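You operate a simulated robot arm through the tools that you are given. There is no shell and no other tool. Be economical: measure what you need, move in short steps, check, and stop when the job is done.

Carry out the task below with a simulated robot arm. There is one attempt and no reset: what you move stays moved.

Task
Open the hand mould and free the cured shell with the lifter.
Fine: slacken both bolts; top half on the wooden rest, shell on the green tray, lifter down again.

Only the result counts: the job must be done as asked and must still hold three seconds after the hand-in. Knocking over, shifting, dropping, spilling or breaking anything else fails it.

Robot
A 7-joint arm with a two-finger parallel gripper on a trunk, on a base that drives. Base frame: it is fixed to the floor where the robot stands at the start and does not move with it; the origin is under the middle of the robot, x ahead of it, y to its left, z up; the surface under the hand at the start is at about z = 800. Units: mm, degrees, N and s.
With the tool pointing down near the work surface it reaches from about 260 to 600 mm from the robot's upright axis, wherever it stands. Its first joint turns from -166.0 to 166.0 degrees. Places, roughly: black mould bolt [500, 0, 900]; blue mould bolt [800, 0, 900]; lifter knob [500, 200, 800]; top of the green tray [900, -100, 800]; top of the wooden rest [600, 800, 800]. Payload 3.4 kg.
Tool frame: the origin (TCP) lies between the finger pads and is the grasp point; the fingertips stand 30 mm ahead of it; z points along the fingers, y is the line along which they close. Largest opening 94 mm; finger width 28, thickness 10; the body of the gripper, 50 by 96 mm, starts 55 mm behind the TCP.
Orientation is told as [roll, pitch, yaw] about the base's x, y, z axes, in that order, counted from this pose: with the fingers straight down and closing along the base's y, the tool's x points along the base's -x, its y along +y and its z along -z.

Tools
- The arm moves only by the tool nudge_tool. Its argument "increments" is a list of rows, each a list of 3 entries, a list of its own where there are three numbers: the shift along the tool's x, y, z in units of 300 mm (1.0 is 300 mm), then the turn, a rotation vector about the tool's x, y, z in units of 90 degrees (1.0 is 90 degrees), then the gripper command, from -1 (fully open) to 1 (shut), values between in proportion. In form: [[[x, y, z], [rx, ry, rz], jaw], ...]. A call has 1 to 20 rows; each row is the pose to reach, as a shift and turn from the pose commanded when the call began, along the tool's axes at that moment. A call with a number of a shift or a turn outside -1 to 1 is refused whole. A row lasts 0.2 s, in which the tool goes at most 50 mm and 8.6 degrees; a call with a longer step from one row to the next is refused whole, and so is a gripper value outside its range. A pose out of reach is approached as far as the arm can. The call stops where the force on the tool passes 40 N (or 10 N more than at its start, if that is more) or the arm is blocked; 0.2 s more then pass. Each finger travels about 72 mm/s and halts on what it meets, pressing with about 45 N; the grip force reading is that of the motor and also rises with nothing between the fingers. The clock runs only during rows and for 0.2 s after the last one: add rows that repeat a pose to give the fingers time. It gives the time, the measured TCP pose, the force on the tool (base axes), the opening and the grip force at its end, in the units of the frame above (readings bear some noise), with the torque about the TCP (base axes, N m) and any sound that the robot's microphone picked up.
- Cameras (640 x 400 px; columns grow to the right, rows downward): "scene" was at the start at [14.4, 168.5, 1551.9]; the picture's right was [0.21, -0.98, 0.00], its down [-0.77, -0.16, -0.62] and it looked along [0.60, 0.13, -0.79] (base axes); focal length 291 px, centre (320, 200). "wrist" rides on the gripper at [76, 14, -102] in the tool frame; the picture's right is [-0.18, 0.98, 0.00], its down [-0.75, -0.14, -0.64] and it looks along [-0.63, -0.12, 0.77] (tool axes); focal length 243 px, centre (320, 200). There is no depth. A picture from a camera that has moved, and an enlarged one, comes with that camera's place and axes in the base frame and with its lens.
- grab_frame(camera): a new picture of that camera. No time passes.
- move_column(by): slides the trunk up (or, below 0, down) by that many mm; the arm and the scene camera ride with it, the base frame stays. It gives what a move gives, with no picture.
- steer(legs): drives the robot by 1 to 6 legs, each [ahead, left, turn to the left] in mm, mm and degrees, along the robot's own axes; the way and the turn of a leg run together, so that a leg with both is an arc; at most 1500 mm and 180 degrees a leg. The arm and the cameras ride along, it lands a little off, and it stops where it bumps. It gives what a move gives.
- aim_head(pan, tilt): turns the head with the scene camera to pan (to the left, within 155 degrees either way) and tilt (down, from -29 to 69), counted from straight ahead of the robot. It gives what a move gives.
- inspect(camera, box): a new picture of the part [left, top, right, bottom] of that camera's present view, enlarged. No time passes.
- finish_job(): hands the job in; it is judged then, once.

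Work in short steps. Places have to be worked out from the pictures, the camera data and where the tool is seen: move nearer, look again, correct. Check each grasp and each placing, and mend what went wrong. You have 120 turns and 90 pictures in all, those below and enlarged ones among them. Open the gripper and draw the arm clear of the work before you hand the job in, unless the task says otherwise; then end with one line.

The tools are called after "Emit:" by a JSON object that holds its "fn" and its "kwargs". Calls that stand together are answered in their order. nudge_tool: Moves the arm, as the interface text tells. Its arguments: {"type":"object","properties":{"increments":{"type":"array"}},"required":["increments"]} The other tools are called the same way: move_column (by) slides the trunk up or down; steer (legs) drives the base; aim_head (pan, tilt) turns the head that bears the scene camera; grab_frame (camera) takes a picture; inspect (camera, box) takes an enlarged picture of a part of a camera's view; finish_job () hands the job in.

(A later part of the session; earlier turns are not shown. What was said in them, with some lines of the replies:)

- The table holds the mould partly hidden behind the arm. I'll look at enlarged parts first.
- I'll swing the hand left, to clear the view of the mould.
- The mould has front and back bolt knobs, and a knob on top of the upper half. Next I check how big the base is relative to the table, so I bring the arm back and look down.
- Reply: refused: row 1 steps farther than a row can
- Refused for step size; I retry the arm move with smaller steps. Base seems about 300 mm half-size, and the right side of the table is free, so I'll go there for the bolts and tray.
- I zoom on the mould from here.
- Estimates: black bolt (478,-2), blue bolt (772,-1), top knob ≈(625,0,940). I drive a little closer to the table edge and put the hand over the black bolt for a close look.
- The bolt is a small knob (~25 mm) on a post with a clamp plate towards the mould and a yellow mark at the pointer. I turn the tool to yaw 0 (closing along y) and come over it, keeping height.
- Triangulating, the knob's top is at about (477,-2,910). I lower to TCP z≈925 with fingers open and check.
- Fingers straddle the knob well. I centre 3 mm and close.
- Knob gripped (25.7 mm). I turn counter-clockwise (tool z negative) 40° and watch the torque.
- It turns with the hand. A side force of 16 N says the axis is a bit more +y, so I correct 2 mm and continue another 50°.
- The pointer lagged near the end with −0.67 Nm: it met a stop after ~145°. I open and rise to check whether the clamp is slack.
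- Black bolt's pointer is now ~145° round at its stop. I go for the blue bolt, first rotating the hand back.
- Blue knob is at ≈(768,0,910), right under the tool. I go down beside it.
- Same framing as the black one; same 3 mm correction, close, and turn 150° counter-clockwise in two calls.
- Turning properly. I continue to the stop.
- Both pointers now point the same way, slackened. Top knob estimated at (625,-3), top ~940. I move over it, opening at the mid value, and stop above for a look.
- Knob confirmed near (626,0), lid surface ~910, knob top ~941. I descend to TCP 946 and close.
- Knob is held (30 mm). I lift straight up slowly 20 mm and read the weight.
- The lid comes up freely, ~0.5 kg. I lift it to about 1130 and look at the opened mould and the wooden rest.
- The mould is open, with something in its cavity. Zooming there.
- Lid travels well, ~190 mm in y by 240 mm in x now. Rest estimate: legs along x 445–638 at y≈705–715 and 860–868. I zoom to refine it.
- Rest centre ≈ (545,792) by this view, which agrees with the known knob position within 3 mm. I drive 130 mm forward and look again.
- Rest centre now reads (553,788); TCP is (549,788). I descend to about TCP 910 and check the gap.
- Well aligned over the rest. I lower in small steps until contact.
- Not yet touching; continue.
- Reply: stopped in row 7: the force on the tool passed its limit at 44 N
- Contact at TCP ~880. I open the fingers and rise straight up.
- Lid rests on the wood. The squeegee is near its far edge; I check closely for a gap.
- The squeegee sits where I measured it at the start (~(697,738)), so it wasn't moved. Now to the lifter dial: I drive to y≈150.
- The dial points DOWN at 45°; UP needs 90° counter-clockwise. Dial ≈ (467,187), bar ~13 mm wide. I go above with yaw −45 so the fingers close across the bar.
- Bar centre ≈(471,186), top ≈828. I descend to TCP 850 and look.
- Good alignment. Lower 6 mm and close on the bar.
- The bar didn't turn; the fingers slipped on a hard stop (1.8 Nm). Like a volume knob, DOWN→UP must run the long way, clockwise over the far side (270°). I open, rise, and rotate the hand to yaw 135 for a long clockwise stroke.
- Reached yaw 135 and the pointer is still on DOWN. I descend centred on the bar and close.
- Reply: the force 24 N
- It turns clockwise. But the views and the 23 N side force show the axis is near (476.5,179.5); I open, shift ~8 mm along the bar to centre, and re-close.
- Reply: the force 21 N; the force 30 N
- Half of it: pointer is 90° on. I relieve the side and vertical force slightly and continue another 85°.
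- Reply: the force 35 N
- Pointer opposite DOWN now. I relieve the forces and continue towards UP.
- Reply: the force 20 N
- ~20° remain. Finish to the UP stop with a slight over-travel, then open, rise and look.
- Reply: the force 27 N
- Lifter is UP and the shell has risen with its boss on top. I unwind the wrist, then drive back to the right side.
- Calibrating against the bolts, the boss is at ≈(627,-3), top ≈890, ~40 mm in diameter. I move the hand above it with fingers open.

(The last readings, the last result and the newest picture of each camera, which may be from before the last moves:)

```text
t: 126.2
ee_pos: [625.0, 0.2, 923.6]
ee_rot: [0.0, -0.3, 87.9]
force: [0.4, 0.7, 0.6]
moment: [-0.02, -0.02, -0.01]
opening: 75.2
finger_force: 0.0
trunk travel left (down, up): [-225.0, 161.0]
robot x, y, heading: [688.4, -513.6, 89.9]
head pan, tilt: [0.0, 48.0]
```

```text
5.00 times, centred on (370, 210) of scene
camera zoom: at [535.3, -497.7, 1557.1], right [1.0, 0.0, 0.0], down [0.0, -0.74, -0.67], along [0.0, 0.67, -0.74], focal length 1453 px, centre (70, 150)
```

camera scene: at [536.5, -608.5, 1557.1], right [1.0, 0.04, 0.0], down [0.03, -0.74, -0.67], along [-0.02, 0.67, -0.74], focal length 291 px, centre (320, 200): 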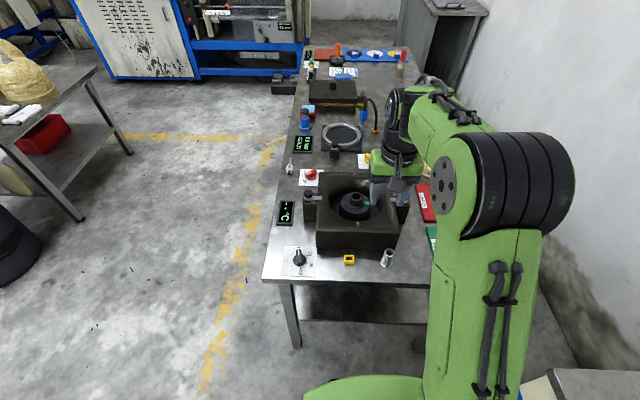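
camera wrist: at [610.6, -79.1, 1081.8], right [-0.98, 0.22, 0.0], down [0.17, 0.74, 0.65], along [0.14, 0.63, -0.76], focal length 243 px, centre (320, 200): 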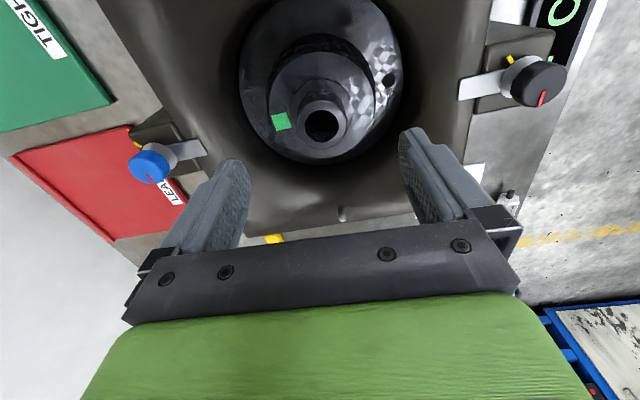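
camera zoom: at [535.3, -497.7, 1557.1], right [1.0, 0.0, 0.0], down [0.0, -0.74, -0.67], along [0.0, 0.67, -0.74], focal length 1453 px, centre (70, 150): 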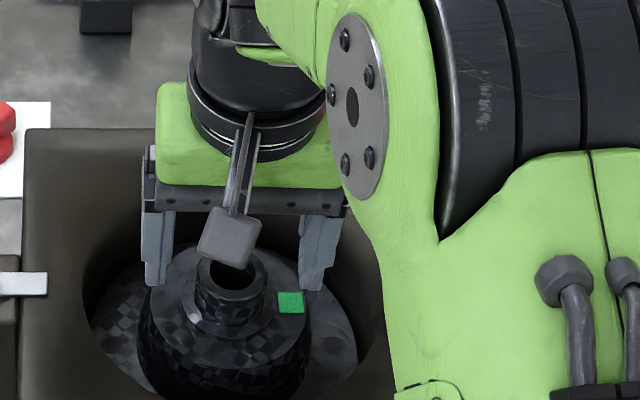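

Boss runs from about z 868 to 899 on the mould's axis. I lower to TCP 905 (tips ≈875) and close.

Emit:
{"fn": "nudge_tool", "kwargs": {"increments": [[[-0.003, -0.004, 0.03], [0, 0, 0], -0.6], [[-0.003, -0.004, 0.062], [0, 0, 0], -0.6], [[-0.003, -0.004, 0.062], [0, 0, 0], 0], [[-0.003, -0.004, 0.062], [0, 0, 0], 0.6], [[-0.003, -0.004, 0.062], [0, 0, 0], 1], [[-0.003, -0.004, 0.062], [0, 0, 0], 1]]}}

Emit:
{"fn": "inspect", "kwargs": {"camera": "wrist", "box": [180, 40, 460, 240]}}

```text
t: 127.6
ee_pos: [626.2, 0.7, 907.5]
ee_rot: [0.0, -0.5, 88.0]
force: [1.1, 1.9, 7.2]
moment: [-0.51, -0.16, 0.12]
opening: 37.6
finger_force: 45.5
trunk travel left (down, up): [-225.0, 161.0]
robot x, y, heading: [687.9, -516.1, 90.1]
head pan, tilt: [0.0, 48.0]
```

```text
2.00 times, centred on (320, 140) of wrist
camera zoom: at [610.7, -74.4, 1009.4], right [-0.98, 0.22, 0.0], down [0.17, 0.74, 0.65], along [0.14, 0.63, -0.76], focal length 485 px, centre (320, 320)
```

zoom: 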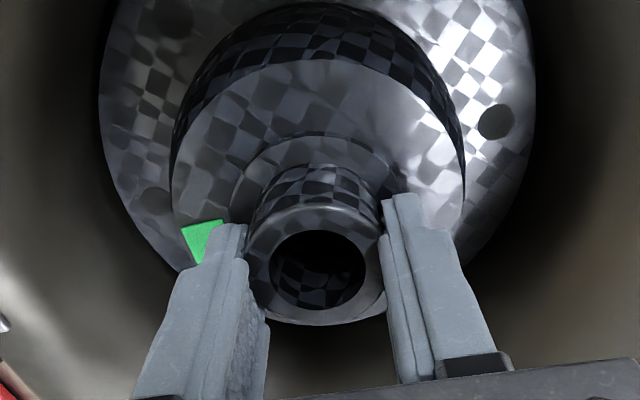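

Boss is gripped at 37.6 mm. I lift slowly 30 mm first.

Emit:
{"fn": "nudge_tool", "kwargs": {"increments": [[[0, 0, -0.015], [0, 0, 0], 1], [[0, 0, -0.03], [0, 0, 0], 1], [[0, 0, -0.05], [0, 0, 0], 1], [[0, 0, -0.075], [0, 0, 0], 1], [[0, 0, -0.1], [0, 0, 0], 1]]}}

Emit:
{"fn": "inspect", "kwargs": {"camera": "wrist", "box": [120, 0, 500, 240]}}

```text
t: 128.8
ee_pos: [627.8, 0.8, 936.5]
ee_rot: [0.1, -0.4, 87.9]
force: [0.4, 0.8, -2.5]
moment: [0.01, 0.02, 0.05]
opening: 38.0
finger_force: 45.6
trunk travel left (down, up): [-225.0, 161.0]
robot x, y, heading: [687.0, -518.1, 90.0]
head pan, tilt: [0.0, 48.0]
```

```text
1.67 times, centred on (310, 120) of wrist
camera zoom: at [610.6, -74.2, 1038.4], right [-0.98, 0.22, 0.0], down [0.17, 0.74, 0.65], along [0.14, 0.63, -0.76], focal length 404 px, centre (337, 333)
```

zoom: 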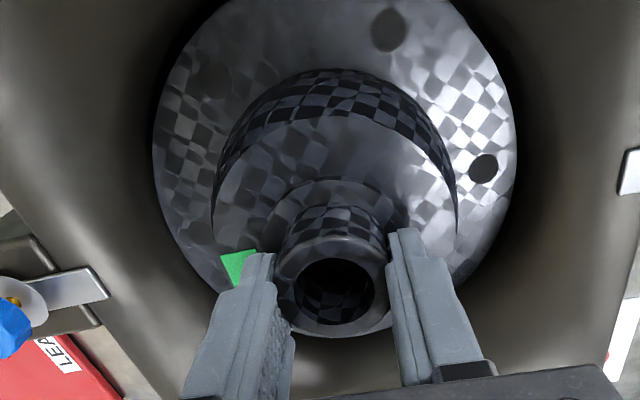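

The shell is free (≈0.25 kg). I raise it to 1080 and carry it towards the green tray (centre est. (940,-122)).

Emit:
{"fn": "nudge_tool", "kwargs": {"increments": [[[0, 0, -0.12], [0, 0, 0], 1], [[0, 0, -0.24], [0, 0, 0], 1], [[0, 0, -0.36], [0, 0, 0], 1], [[0, 0, -0.48], [0, 0, 0], 1], [[0.05, -0.12, -0.48], [0, 0, 0], 1], [[0.1, -0.24, -0.48], [0, 0, 0], 1], [[0.15, -0.36, -0.48], [0, 0, 0], 1], [[0.2, -0.48, -0.48], [0, 0, 0], 1], [[0.25, -0.6, -0.48], [0, 0, 0], 1], [[0.3, -0.72, -0.48], [0, 0, 0], 1], [[0.3, -0.8, -0.48], [0, 0, 0], 1]]}}

Emit:
{"fn": "grab_frame", "kwargs": {"camera": "wrist"}}

Emit:
{"fn": "aim_head", "kwargs": {"pan": -20, "tilt": 52}}

Emit:
{"fn": "grab_frame", "kwargs": {"camera": "scene"}}

```text
t: 131.2
ee_pos: [866.2, -99.3, 1079.2]
ee_rot: [0.1, -0.3, 87.9]
force: [0.3, 0.3, -2.4]
moment: [0.0, 0.02, 0.0]
opening: 37.6
finger_force: 44.7
trunk travel left (down, up): [-225.0, 161.0]
robot x, y, heading: [684.7, -518.4, 90.1]
head pan, tilt: [0.0, 48.0]
```

```text
19 pictures are left
camera wrist: at [849.1, -174.0, 1182.0], right [-0.98, 0.22, 0.0], down [0.17, 0.74, 0.65], along [0.14, 0.63, -0.76], focal length 243 px, centre (320, 200)
```

wrist: 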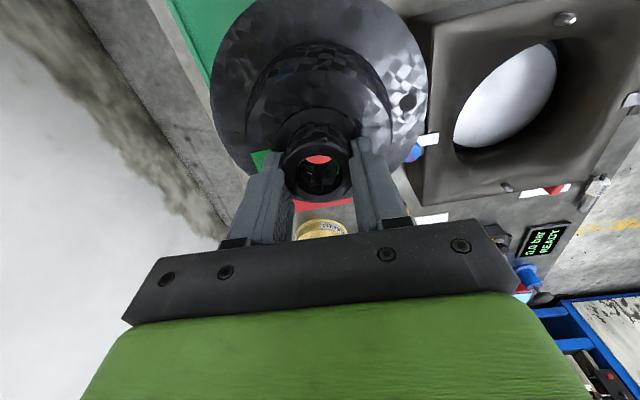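

```text
t: 132.0
ee_pos: [864.4, -98.8, 1079.7]
ee_rot: [0.2, -0.4, 88.0]
force: [-0.2, 0.9, -3.0]
moment: [0.04, -0.02, 0.0]
opening: 37.2
finger_force: 44.8
trunk travel left (down, up): [-225.0, 161.0]
robot x, y, heading: [684.6, -514.7, 89.8]
head pan, tilt: [-20.0, 52.0]
```

```text
18 pictures are left
camera scene: at [561.2, -505.9, 1551.8], right [0.94, -0.34, 0.0], down [-0.27, -0.74, -0.62], along [0.21, 0.58, -0.79], focal length 291 px, centre (320, 200)
```

scene: 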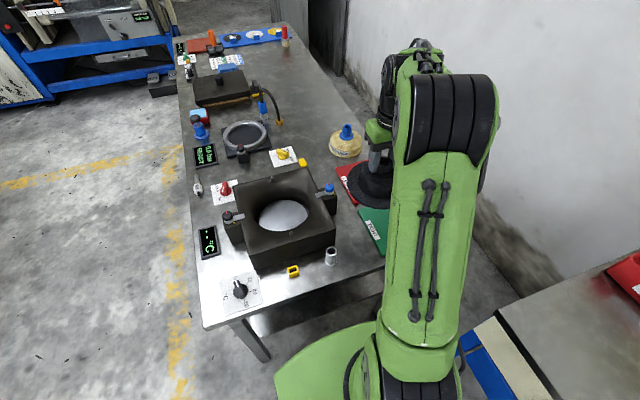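

Tray corners confirm centre ≈(941,-123). I move over it and descend to TCP 950.

Emit:
{"fn": "nudge_tool", "kwargs": {"increments": [[[0.035, -0.13, 0], [0, 0, 0], 1], [[0.073, -0.255, 0], [0, 0, 0], 1], [[0.073, -0.255, 0.12], [0, 0, 0], 1], [[0.073, -0.255, 0.24], [0, 0, 0], 1], [[0.073, -0.255, 0.36], [0, 0, 0], 1], [[0.073, -0.255, 0.43], [0, 0, 0], 1]]}}

Emit:
{"fn": "grab_frame", "kwargs": {"camera": "wrist"}}

Emit:
{"fn": "inspect", "kwargs": {"camera": "scene", "box": [320, 150, 440, 270]}}

```text
t: 133.4
ee_pos: [937.3, -121.8, 948.9]
ee_rot: [0.0, -0.5, 87.9]
force: [-0.1, 0.5, -2.7]
moment: [0.01, 0.0, -0.04]
opening: 37.4
finger_force: 45.5
trunk travel left (down, up): [-225.0, 161.0]
robot x, y, heading: [687.3, -516.6, 90.0]
head pan, tilt: [-20.0, 52.0]
```

```text
17 pictures are left
camera wrist: at [920.9, -197.9, 1051.5], right [-0.98, 0.22, 0.0], down [0.17, 0.74, 0.65], along [0.14, 0.63, -0.76], focal length 243 px, centre (320, 200)
```

wrist: 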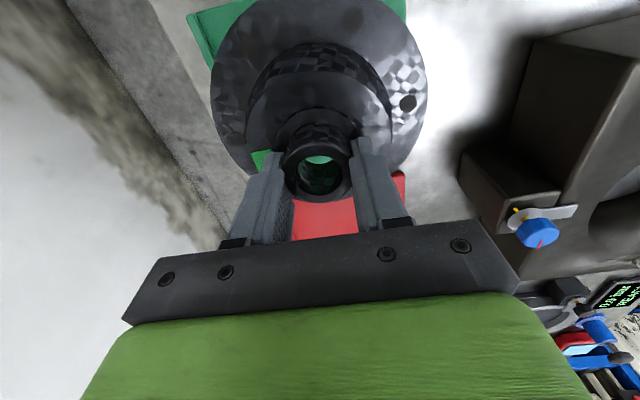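

```text
3.33 times, centred on (380, 210) of scene
camera zoom: at [561.5, -505.9, 1551.8], right [0.94, -0.34, 0.0], down [-0.27, -0.74, -0.62], along [0.21, 0.58, -0.79], focal length 969 px, centre (120, 167)
```

zoom: 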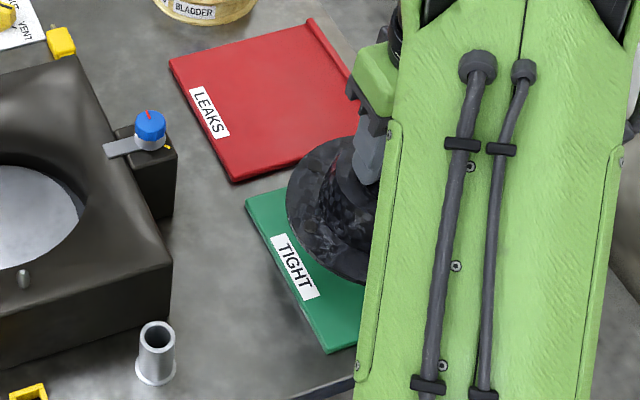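

Shell is about centred; I shift (+3,−4), descend to ~TCP 890, then creep.

Emit:
{"fn": "nudge_tool", "kwargs": {"increments": [[[0.013, -0.009, 0.04], [0, 0, 0], 1], [[0.013, -0.009, 0.08], [0, 0, 0], 1], [[0.013, -0.009, 0.11], [0, 0, 0], 1], [[0.013, -0.009, 0.14], [0, 0, 0], 1], [[0.013, -0.009, 0.17], [0, 0, 0], 1], [[0.013, -0.009, 0.19], [0, 0, 0], 1]]}}

Emit:
{"fn": "inspect", "kwargs": {"camera": "scene", "box": [320, 150, 440, 270]}}

```text
t: 134.8
ee_pos: [941.8, -126.3, 893.7]
ee_rot: [0.0, -0.5, 87.9]
force: [-0.6, 0.2, 4.4]
moment: [-0.54, 0.08, 0.02]
opening: 37.4
finger_force: 45.6
trunk travel left (down, up): [-225.0, 161.0]
robot x, y, heading: [685.3, -515.2, 90.1]
head pan, tilt: [-20.0, 52.0]
```

```text
3.33 times, centred on (380, 210) of scene
camera zoom: at [560.5, -506.7, 1551.8], right [0.94, -0.34, 0.0], down [-0.27, -0.74, -0.62], along [0.21, 0.58, -0.79], focal length 969 px, centre (120, 167)
```

zoom: 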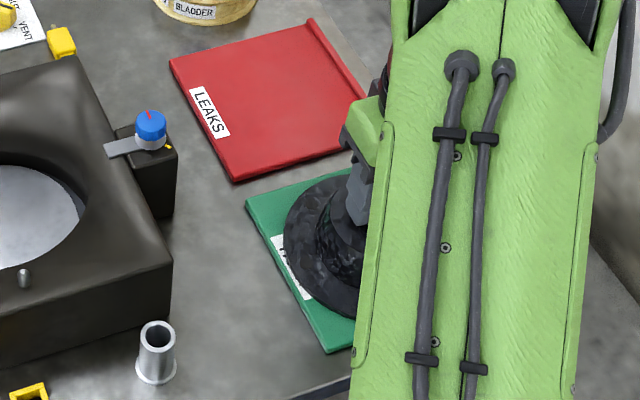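

Contact started (force sign reversed). I press 1.5 mm more, then release gently and rise.

Emit:
{"fn": "nudge_tool", "kwargs": {"increments": [[[0, 0, 0.004], [0, 0, 0], 1], [[0, 0, 0.006], [0, 0, 0], 1]]}}

Emit:
{"fn": "nudge_tool", "kwargs": {"increments": [[[0, 0, 0], [0, 0, 0], 0.3], [[0, 0, 0], [0, 0, 0], 0], [[0, 0, 0], [0, 0, 0], -0.3], [[0, 0, 0], [0, 0, 0], -0.3], [[0, 0, -0.08], [0, 0, 0], -0.4], [[0, 0, -0.2], [0, 0, 0], -0.4], [[0, 0, -0.35], [0, 0, 0], -0.4], [[0, 0, -0.5], [0, 0, 0], -0.4], [[0, 0, -0.65], [0, 0, 0], -0.4]]}}

Emit:
{"fn": "grab_frame", "kwargs": {"camera": "wrist"}}

```text
t: 135.4
ee_pos: [940.9, -127.2, 892.5]
ee_rot: [-0.1, -0.7, 88.0]
force: [-3.6, 2.1, 24.1]
moment: [-1.32, -0.29, -0.04]
opening: 37.3
finger_force: 45.4
trunk travel left (down, up): [-225.0, 161.0]
robot x, y, heading: [683.1, -518.4, 90.1]
head pan, tilt: [-20.0, 52.0]
```

```text
t: 137.4
ee_pos: [941.6, -128.3, 1090.4]
ee_rot: [0.1, -0.4, 87.9]
force: [-0.4, -0.7, 0.1]
moment: [0.0, 0.01, 0.04]
opening: 65.9
finger_force: 0.0
trunk travel left (down, up): [-225.0, 161.0]
robot x, y, heading: [686.4, -518.6, 90.0]
head pan, tilt: [-20.0, 52.0]
```

```text
14 pictures are left
camera wrist: at [925.6, -205.1, 1191.2], right [-0.98, 0.22, 0.0], down [0.17, 0.74, 0.65], along [0.14, 0.63, -0.76], focal length 243 px, centre (320, 200)
```

wrist: 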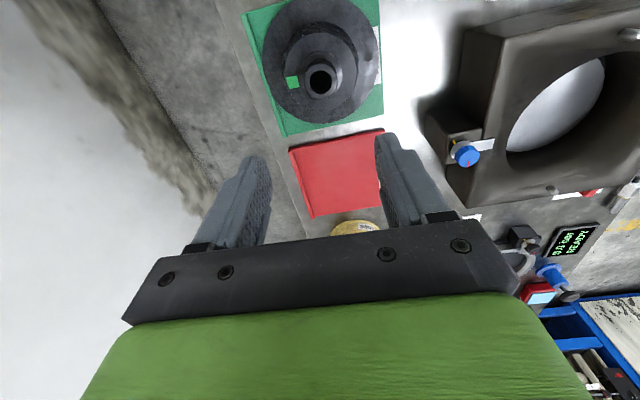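

Shell stands centred on the green tray. I bring the arm ahead of the robot and drive back to the lifter dial.

Emit:
{"fn": "nudge_tool", "kwargs": {"increments": [[[0, 0.14, 0], [0, 0, 0], 0], [[0, 0.28, 0], [0, 0, 0], 0], [[0, 0.42, 0], [0, 0, 0], 0], [[0, 0.56, 0], [0, 0, 0], 0], [[0, 0.7, 0], [0, 0, 0], 0], [[0, 0.83, 0], [0, 0, 0], 0]]}}

Emit:
{"fn": "steer", "kwargs": {"legs": [[-120, 0, 0], [0, 770, 0], [0, 0, -90], [0, 805, 0], [100, 0, 0]]}}

Emit:
{"fn": "nudge_tool", "kwargs": {"increments": [[[0, 0, 0], [0, 0, 0.09], 0], [[0, 0, 0], [0, 0, 0.18], 0], [[0, 0, 0], [0, 0, 0.27], 0], [[0, 0, 0], [0, 0, 0.36], 0], [[0, 0, 0], [0, 0, 0.45], 0], [[0, 0, 0], [0, 0, 0.54], 0], [[0, 0, 0], [0, 0, 0.63], 0], [[0, 0, 0], [0, 0, 0.72], 0], [[0, 0, 0], [0, 0, 0.81], 0], [[0, 0, 0], [0, 0, 0.9], 0], [[0, 0, 0], [0, 0, 0.99], 0]]}}

```text
t: 138.8
ee_pos: [693.9, -117.8, 1082.5]
ee_rot: [0.0, -0.5, 87.9]
force: [0.4, 0.5, -0.6]
moment: [-0.01, 0.0, 0.02]
opening: 47.1
finger_force: 0.1
trunk travel left (down, up): [-225.0, 161.0]
robot x, y, heading: [688.6, -517.8, 90.0]
head pan, tilt: [-20.0, 52.0]
```

```text
t: 152.2
ee_pos: [398.8, 161.5, 1082.5]
ee_rot: [0.1, -0.3, -0.6]
force: [0.5, -0.4, 0.1]
moment: [0.01, 0.03, 0.0]
opening: 46.8
finger_force: 0.1
trunk travel left (down, up): [-225.0, 161.0]
robot x, y, heading: [-3.4, 162.6, 1.6]
head pan, tilt: [-20.0, 52.0]
```

```text
t: 154.6
ee_pos: [397.8, 160.8, 1082.5]
ee_rot: [0.3, -0.1, -89.8]
force: [-0.3, -0.3, 0.1]
moment: [-0.01, 0.0, -0.01]
opening: 47.1
finger_force: 0.0
trunk travel left (down, up): [-225.0, 161.0]
robot x, y, heading: [-4.7, 161.9, 1.6]
head pan, tilt: [-20.0, 52.0]
```

Emit:
{"fn": "nudge_tool", "kwargs": {"increments": [[[0.02, 0.07, 0], [0, 0, 0.09], 0], [[0.04, 0.14, 0], [0, 0, 0.18], 0], [[0.06, 0.21, 0], [0, 0, 0.27], 0], [[0.067, 0.257, 0.05], [0, 0, 0.36], 0], [[0.067, 0.257, 0.15], [0, 0, 0.45], 0], [[0.067, 0.257, 0.27], [0, 0, 0.5], 0], [[0.067, 0.257, 0.4], [0, 0, 0.5], 0], [[0.067, 0.257, 0.54], [0, 0, 0.5], 0]]}}

Emit:
{"fn": "grab_frame", "kwargs": {"camera": "wrist"}}

```text
t: 156.4
ee_pos: [479.0, 181.3, 920.3]
ee_rot: [0.3, 0.3, -134.8]
force: [0.3, -0.8, 0.3]
moment: [-0.01, -0.03, 0.02]
opening: 46.9
finger_force: 0.1
trunk travel left (down, up): [-225.0, 161.0]
robot x, y, heading: [-4.3, 158.1, 1.5]
head pan, tilt: [-20.0, 52.0]
```

```text
13 pictures are left
camera wrist: at [540.9, 226.8, 1024.2], right [0.57, -0.82, 0.0], down [-0.64, -0.44, 0.64], along [-0.52, -0.36, -0.77], focal length 243 px, centre (320, 200)
```

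wrist: 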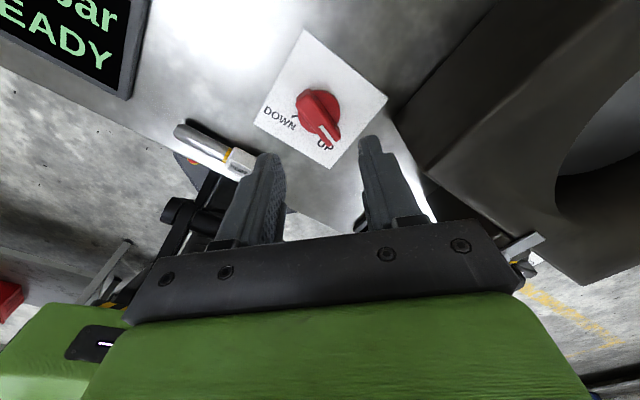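

Dial at ≈(479,184); the bar is ~13–18° short of the UP diagonal. I align yaw by +13°, descend and check before closing.

Emit:
{"fn": "nudge_tool", "kwargs": {"increments": [[[0.007, -0.007, 0.1], [0, 0, -0.07], 0], [[0.007, -0.007, 0.18], [0, 0, -0.14], 0], [[0.007, -0.007, 0.235], [0, 0, -0.14], 0.1]]}}

Emit:
{"fn": "inspect", "kwargs": {"camera": "wrist", "box": [200, 80, 440, 240]}}

```text
t: 157.2
ee_pos: [477.7, 184.7, 847.9]
ee_rot: [0.3, 0.2, -122.0]
force: [0.2, 0.5, 0.2]
moment: [0.02, 0.02, 0.01]
opening: 42.4
finger_force: 0.1
trunk travel left (down, up): [-225.0, 161.0]
robot x, y, heading: [-4.8, 156.5, 1.5]
head pan, tilt: [-20.0, 52.0]
```

```text
2.50 times, centred on (320, 160) of wrist
camera zoom: at [529.4, 243.2, 951.6], right [0.74, -0.68, 0.0], down [-0.52, -0.56, 0.64], along [-0.43, -0.47, -0.77], focal length 606 px, centre (320, 300)
```

zoom: 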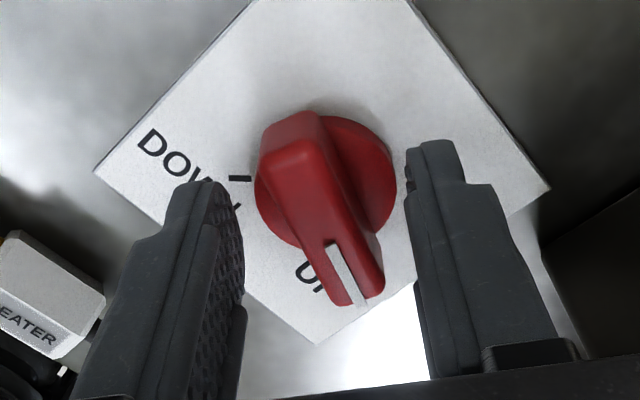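

Another ~10° of yaw aligns it; then close and turn counter-clockwise.

Emit:
{"fn": "nudge_tool", "kwargs": {"increments": [[[0, 0, 0.005], [0, 0, -0.06], 0.1], [[0, 0, 0.013], [0, 0, -0.11], 0.2], [[0, 0, 0.013], [0, 0, -0.11], 0.6], [[0, 0, 0.013], [0, 0, -0.11], 1], [[0, 0, 0.013], [0, 0, -0.11], 1], [[0, 0, 0.013], [0, 0, -0.11], 1]]}}

Emit:
{"fn": "nudge_tool", "kwargs": {"increments": [[[0, 0, 0], [0, 0, -0.09], 1], [[0, 0, 0], [0, 0, -0.18], 1], [[0, 0, 0], [0, 0, -0.27], 1], [[0, 0, 0], [0, 0, -0.36], 1], [[0, 0, 0], [0, 0, -0.45], 1]]}}

Emit:
{"fn": "inspect", "kwargs": {"camera": "wrist", "box": [200, 80, 440, 240]}}

```text
t: 158.6
ee_pos: [475.9, 184.3, 845.3]
ee_rot: [0.4, 0.2, -112.2]
force: [3.6, -1.1, 0.3]
moment: [0.02, 0.3, -0.02]
opening: 15.7
finger_force: 45.5
trunk travel left (down, up): [-225.0, 161.0]
robot x, y, heading: [-3.8, 157.6, 1.1]
head pan, tilt: [-20.0, 52.0]
```

```text
t: 159.8
ee_pos: [475.2, 184.2, 845.7]
ee_rot: [0.1, 0.0, -71.5]
force: [-9.7, 0.7, -13.2]
moment: [0.98, 0.6, -0.03]
opening: 15.7
finger_force: 44.9
trunk travel left (down, up): [-225.0, 161.0]
robot x, y, heading: [-2.5, 159.3, 1.7]
head pan, tilt: [-20.0, 52.0]
```

```text
2.50 times, centred on (320, 160) of wrist
camera zoom: at [464.1, 262.3, 948.9], right [0.99, 0.14, 0.0], down [0.1, -0.76, 0.64], along [0.09, -0.64, -0.77], focal length 606 px, centre (320, 300)
```

zoom: 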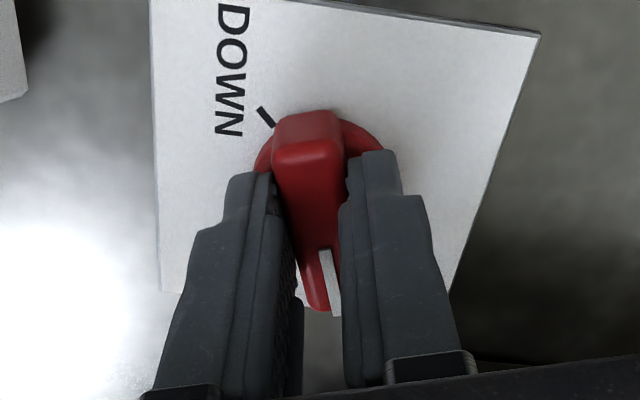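

Turning well. Continue 86°.

Emit:
{"fn": "nudge_tool", "kwargs": {"increments": [[[0, 0, 0.003], [0, 0, -0.09], 1], [[0, 0, 0.003], [0, 0, -0.18], 1], [[0, 0, 0.003], [0, 0, -0.27], 1], [[0, 0, 0.003], [0, 0, -0.36], 1], [[0, 0, 0.003], [0, 0, -0.45], 1], [[0, 0, 0.003], [0, 0, -0.54], 1], [[0, 0, 0.003], [0, 0, -0.63], 1], [[0, 0, 0.003], [0, 0, -0.72], 1], [[0, 0, 0.003], [0, 0, -0.81], 1], [[0, 0, 0.003], [0, 0, -0.9], 1]]}}

```text
t: 162.0
ee_pos: [472.5, 179.6, 846.4]
ee_rot: [-0.1, 0.0, 9.3]
force: [-25.3, -20.3, -12.7]
moment: [-0.41, 0.28, -0.05]
opening: 15.6
finger_force: 44.8
trunk travel left (down, up): [-225.0, 161.0]
robot x, y, heading: [0.3, 157.2, 1.7]
head pan, tilt: [-20.0, 52.0]
```

Side forces show the grip is ~4 mm off axis; I follow the arc while continuing 81°.

Emit:
{"fn": "nudge_tool", "kwargs": {"increments": [[[0.008, -0.01, 0.003], [0, 0, -0.05], 1], [[0.01, -0.014, 0.003], [0, 0, -0.14], 1], [[0.01, -0.017, 0.003], [0, 0, -0.23], 1], [[0.01, -0.02, 0.003], [0, 0, -0.32], 1], [[0.01, -0.022, 0.003], [0, 0, -0.41], 1], [[0.009, -0.024, 0.003], [0, 0, -0.5], 1], [[0.009, -0.025, 0.003], [0, 0, -0.59], 1], [[0.008, -0.026, 0.003], [0, 0, -0.68], 1], [[0.008, -0.026, 0.003], [0, 0, -0.77], 1], [[0.007, -0.026, 0.003], [0, 0, -0.86], 1]]}}

Emit:
{"fn": "inspect", "kwargs": {"camera": "wrist", "box": [200, 80, 440, 240]}}

```text
t: 164.2
ee_pos: [475.0, 178.0, 846.7]
ee_rot: [-0.7, -0.2, 87.0]
force: [-1.9, 2.8, 9.9]
moment: [1.17, 0.63, 0.0]
opening: 15.9
finger_force: 45.3
trunk travel left (down, up): [-225.0, 161.0]
robot x, y, heading: [-6.8, 159.6, 1.5]
head pan, tilt: [-20.0, 52.0]
```

```text
2.50 times, centred on (320, 160) of wrist
camera zoom: at [456.3, 103.4, 948.7], right [-0.97, 0.24, -0.01], down [0.17, 0.74, 0.65], along [0.16, 0.63, -0.76], focal length 606 px, centre (320, 300)
```

zoom: 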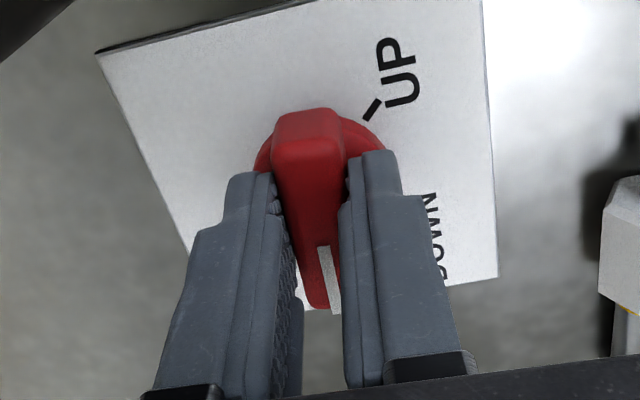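

Nearly there; 50° more to the DOWN stop.

Emit:
{"fn": "nudge_tool", "kwargs": {"increments": [[[-0.001, -0.002, 0], [0, 0, -0.09], 1], [[-0.002, -0.003, 0], [0, 0, -0.18], 1], [[-0.003, -0.004, 0], [0, 0, -0.27], 1], [[-0.005, -0.005, 0], [0, 0, -0.36], 1], [[-0.006, -0.006, 0], [0, 0, -0.45], 1], [[-0.007, -0.006, 0], [0, 0, -0.54], 1], [[-0.007, -0.006, 0], [0, 0, -0.57], 1]]}}

Emit:
{"fn": "nudge_tool", "kwargs": {"increments": [[[0, 0, 0], [0, 0, 0], 0.4], [[0, 0, 0], [0, 0, 0], 0.1], [[0, 0, -0.12], [0, 0, 0], 0], [[0, 0, -0.28], [0, 0, 0], 0], [[0, 0, -0.44], [0, 0, 0], 0], [[0, 0, -0.6], [0, 0, 0], 0], [[0, 0, -0.75], [0, 0, 0], 0]]}}

Emit:
{"fn": "aim_head", "kwargs": {"pan": 0, "tilt": 50}}

Emit:
{"fn": "inspect", "kwargs": {"camera": "scene", "box": [310, 140, 510, 280]}}

Emit:
{"fn": "grab_frame", "kwargs": {"camera": "wrist"}}

```text
t: 165.8
ee_pos: [476.9, 179.1, 846.9]
ee_rot: [-0.4, 0.4, 138.0]
force: [6.2, 2.0, 13.7]
moment: [0.45, 0.99, -0.94]
opening: 15.7
finger_force: 45.2
trunk travel left (down, up): [-225.0, 161.0]
robot x, y, heading: [-4.3, 159.1, 1.5]
head pan, tilt: [-20.0, 52.0]
```

```text
t: 167.4
ee_pos: [472.6, 178.4, 1070.2]
ee_rot: [-0.3, 0.3, 138.0]
force: [0.5, -0.2, 0.8]
moment: [-0.02, -0.02, 0.02]
opening: 46.7
finger_force: 0.2
trunk travel left (down, up): [-225.0, 161.0]
robot x, y, heading: [-3.3, 156.8, 1.4]
head pan, tilt: [-20.0, 52.0]
```

```text
t: 168.3
ee_pos: [473.1, 179.9, 1069.9]
ee_rot: [-0.3, 0.3, 137.9]
force: [-0.3, -0.3, 0.9]
moment: [0.01, 0.0, -0.01]
opening: 47.1
finger_force: 0.1
trunk travel left (down, up): [-225.0, 161.0]
robot x, y, heading: [-2.5, 159.1, 1.5]
head pan, tilt: [0.0, 50.0]
```

```text
2.86 times, centred on (410, 210) of scene
camera zoom: at [11.0, 312.4, 1554.4], right [0.03, -1.0, 0.0], down [-0.77, -0.02, -0.64], along [0.64, 0.02, -0.77], focal length 830 px, centre (63, 171)
```

zoom: 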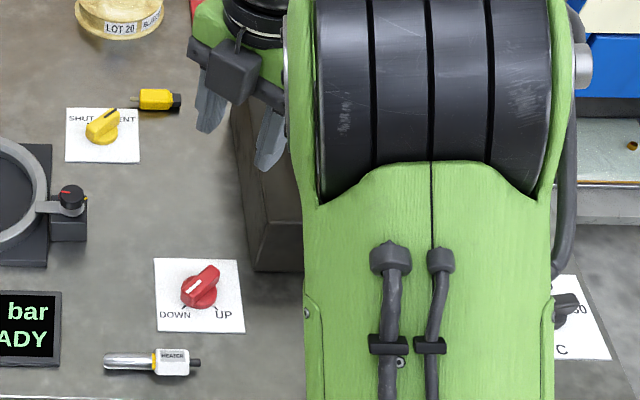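

```text
8 pictures are left
camera wrist: at [519.4, 118.4, 1172.6], right [-0.79, -0.61, -0.01], down [-0.47, 0.61, 0.64], along [-0.38, 0.51, -0.77], focal length 243 px, centre (320, 200)
```

wrist: 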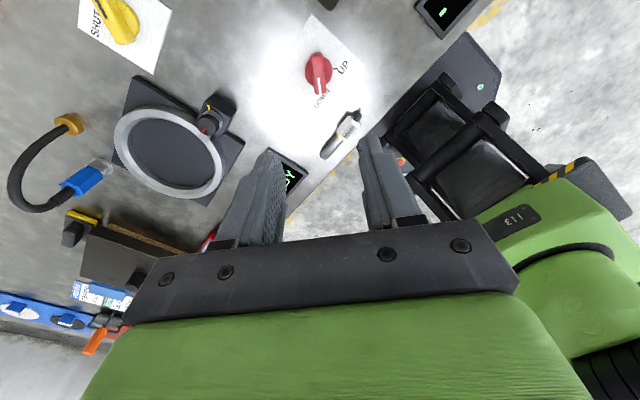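

Dial appears at DOWN. I verify closely, and back the robot and arm away for an overall look.

Emit:
{"fn": "inspect", "kwargs": {"camera": "scene", "box": [340, 220, 420, 270]}}

Emit:
{"fn": "steer", "kwargs": {"legs": [[-350, 0, 0]]}}

Emit:
{"fn": "aim_head", "kwargs": {"pan": -5, "tilt": 38}}

Emit:
{"fn": "grab_frame", "kwargs": {"camera": "scene"}}

```text
8.00 times, centred on (380, 245) of scene
camera zoom: at [11.0, 312.4, 1554.4], right [0.03, -1.0, 0.0], down [-0.77, -0.02, -0.64], along [0.64, 0.02, -0.77], focal length 2325 px, centre (-160, -160)
```

zoom: 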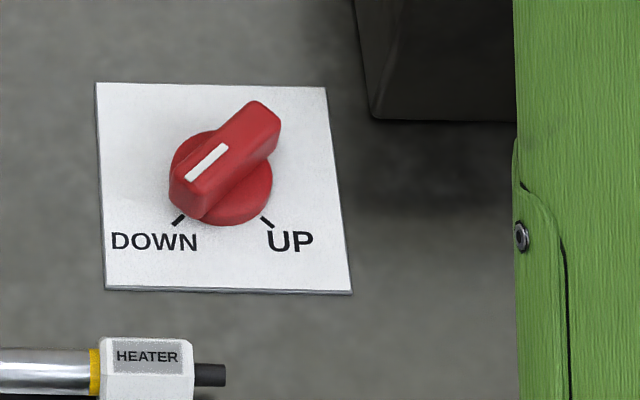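

```text
t: 170.5
ee_pos: [121.8, 169.7, 1070.0]
ee_rot: [-0.5, 0.3, 138.0]
force: [-0.4, 0.7, 0.1]
moment: [0.0, -0.03, 0.0]
opening: 47.1
finger_force: 0.0
trunk travel left (down, up): [-225.0, 161.0]
robot x, y, heading: [-351.9, 146.5, 1.6]
head pan, tilt: [0.0, 50.0]
```

```text
t: 171.3
ee_pos: [122.7, 169.8, 1070.1]
ee_rot: [-0.3, 0.3, 138.0]
force: [-0.3, 0.1, 0.4]
moment: [-0.01, 0.01, 0.01]
opening: 46.9
finger_force: 0.0
trunk travel left (down, up): [-225.0, 161.0]
robot x, y, heading: [-358.4, 149.8, 1.6]
head pan, tilt: [-5.0, 38.0]
```

```text
6 pictures are left
camera scene: at [-329.4, 295.6, 1571.5], right [-0.06, -1.0, 0.0], down [-0.62, 0.04, -0.79], along [0.79, -0.05, -0.62], focal length 291 px, centre (320, 200)
```

scene: 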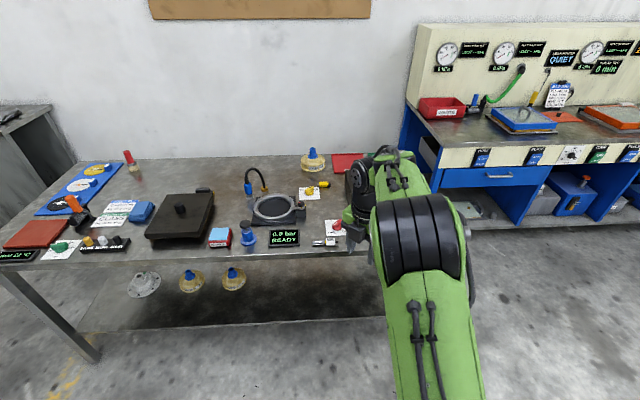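

Dial is on DOWN. One more check of the mould cavity, tray and bolts from the right side.

Emit:
{"fn": "steer", "kwargs": {"legs": [[0, -600, 0]]}}

Emit:
{"fn": "aim_head", "kwargs": {"pan": 22, "tilt": 35}}

Emit:
{"fn": "grab_frame", "kwargs": {"camera": "scene"}}

```text
t: 174.6
ee_pos: [143.2, -399.8, 1069.8]
ee_rot: [-0.3, 0.3, 138.9]
force: [-0.1, -0.3, 0.3]
moment: [0.03, 0.01, -0.01]
opening: 47.2
finger_force: 0.0
trunk travel left (down, up): [-225.0, 161.0]
robot x, y, heading: [-331.1, -426.7, 2.1]
head pan, tilt: [-5.0, 38.0]
```

```text
t: 175.5
ee_pos: [144.0, -399.9, 1069.7]
ee_rot: [-0.3, 0.3, 138.9]
force: [-0.4, 0.0, -0.3]
moment: [0.02, -0.02, -0.04]
opening: 46.9
finger_force: 0.0
trunk travel left (down, up): [-225.0, 161.0]
robot x, y, heading: [-331.1, -424.5, 2.6]
head pan, tilt: [22.0, 35.0]
```

```text
5 pictures are left
camera scene: at [-317.1, -240.7, 1576.2], right [0.41, -0.91, 0.0], down [-0.52, -0.24, -0.82], along [0.75, 0.34, -0.57], focal length 291 px, centre (320, 200)
```

scene: 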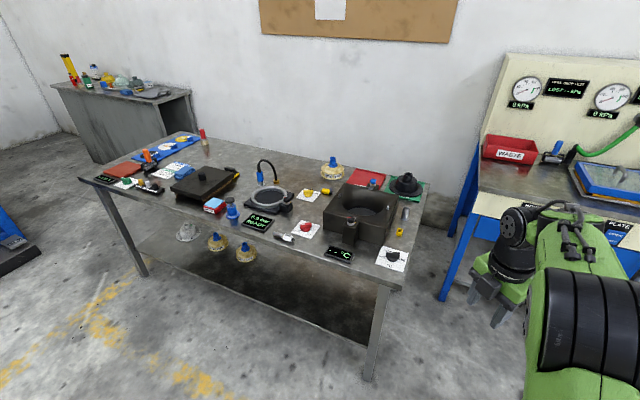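

Emit:
{"fn": "inspect", "kwargs": {"camera": "scene", "box": [310, 150, 450, 270]}}

Emit:
{"fn": "inspect", "kwargs": {"camera": "scene", "box": [140, 130, 270, 230]}}

```text
3.33 times, centred on (380, 210) of scene
camera zoom: at [-317.1, -240.7, 1576.2], right [0.41, -0.91, 0.0], down [-0.52, -0.24, -0.82], along [0.75, 0.34, -0.57], focal length 969 px, centre (120, 167)
```

zoom: 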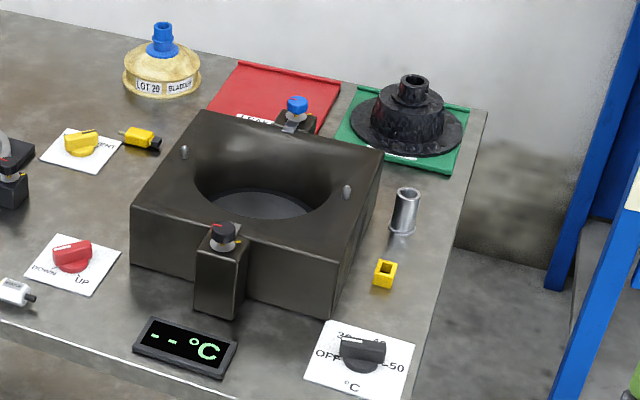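

```text
4.00 times, centred on (205, 180) of scene
camera zoom: at [-317.1, -240.7, 1576.2], right [0.41, -0.91, 0.0], down [-0.52, -0.24, -0.82], along [0.75, 0.34, -0.57], focal length 1162 px, centre (780, 280)
```

zoom: 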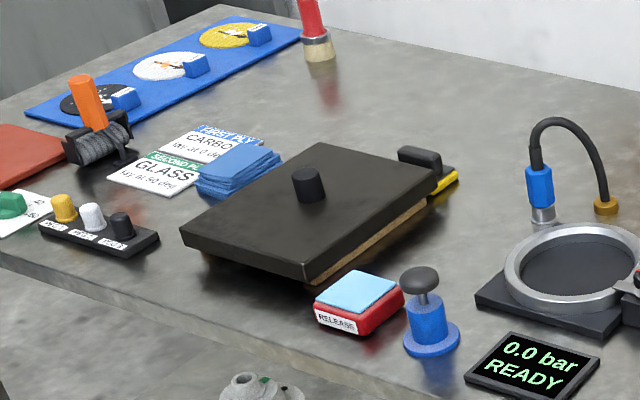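

The lid is level on the wooden rest, the shell is on the green tray and both bolts are slack. The lifter is down and the arm is clear, so I hand in.

Emit:
{"fn": "finish_job", "kwargs": {}}

```text
The job is handed in.
```

The job is handed in: both mould bolts are slack, the top half is on the wooden rest, the shell is on the green tray, and the lifter is down again.
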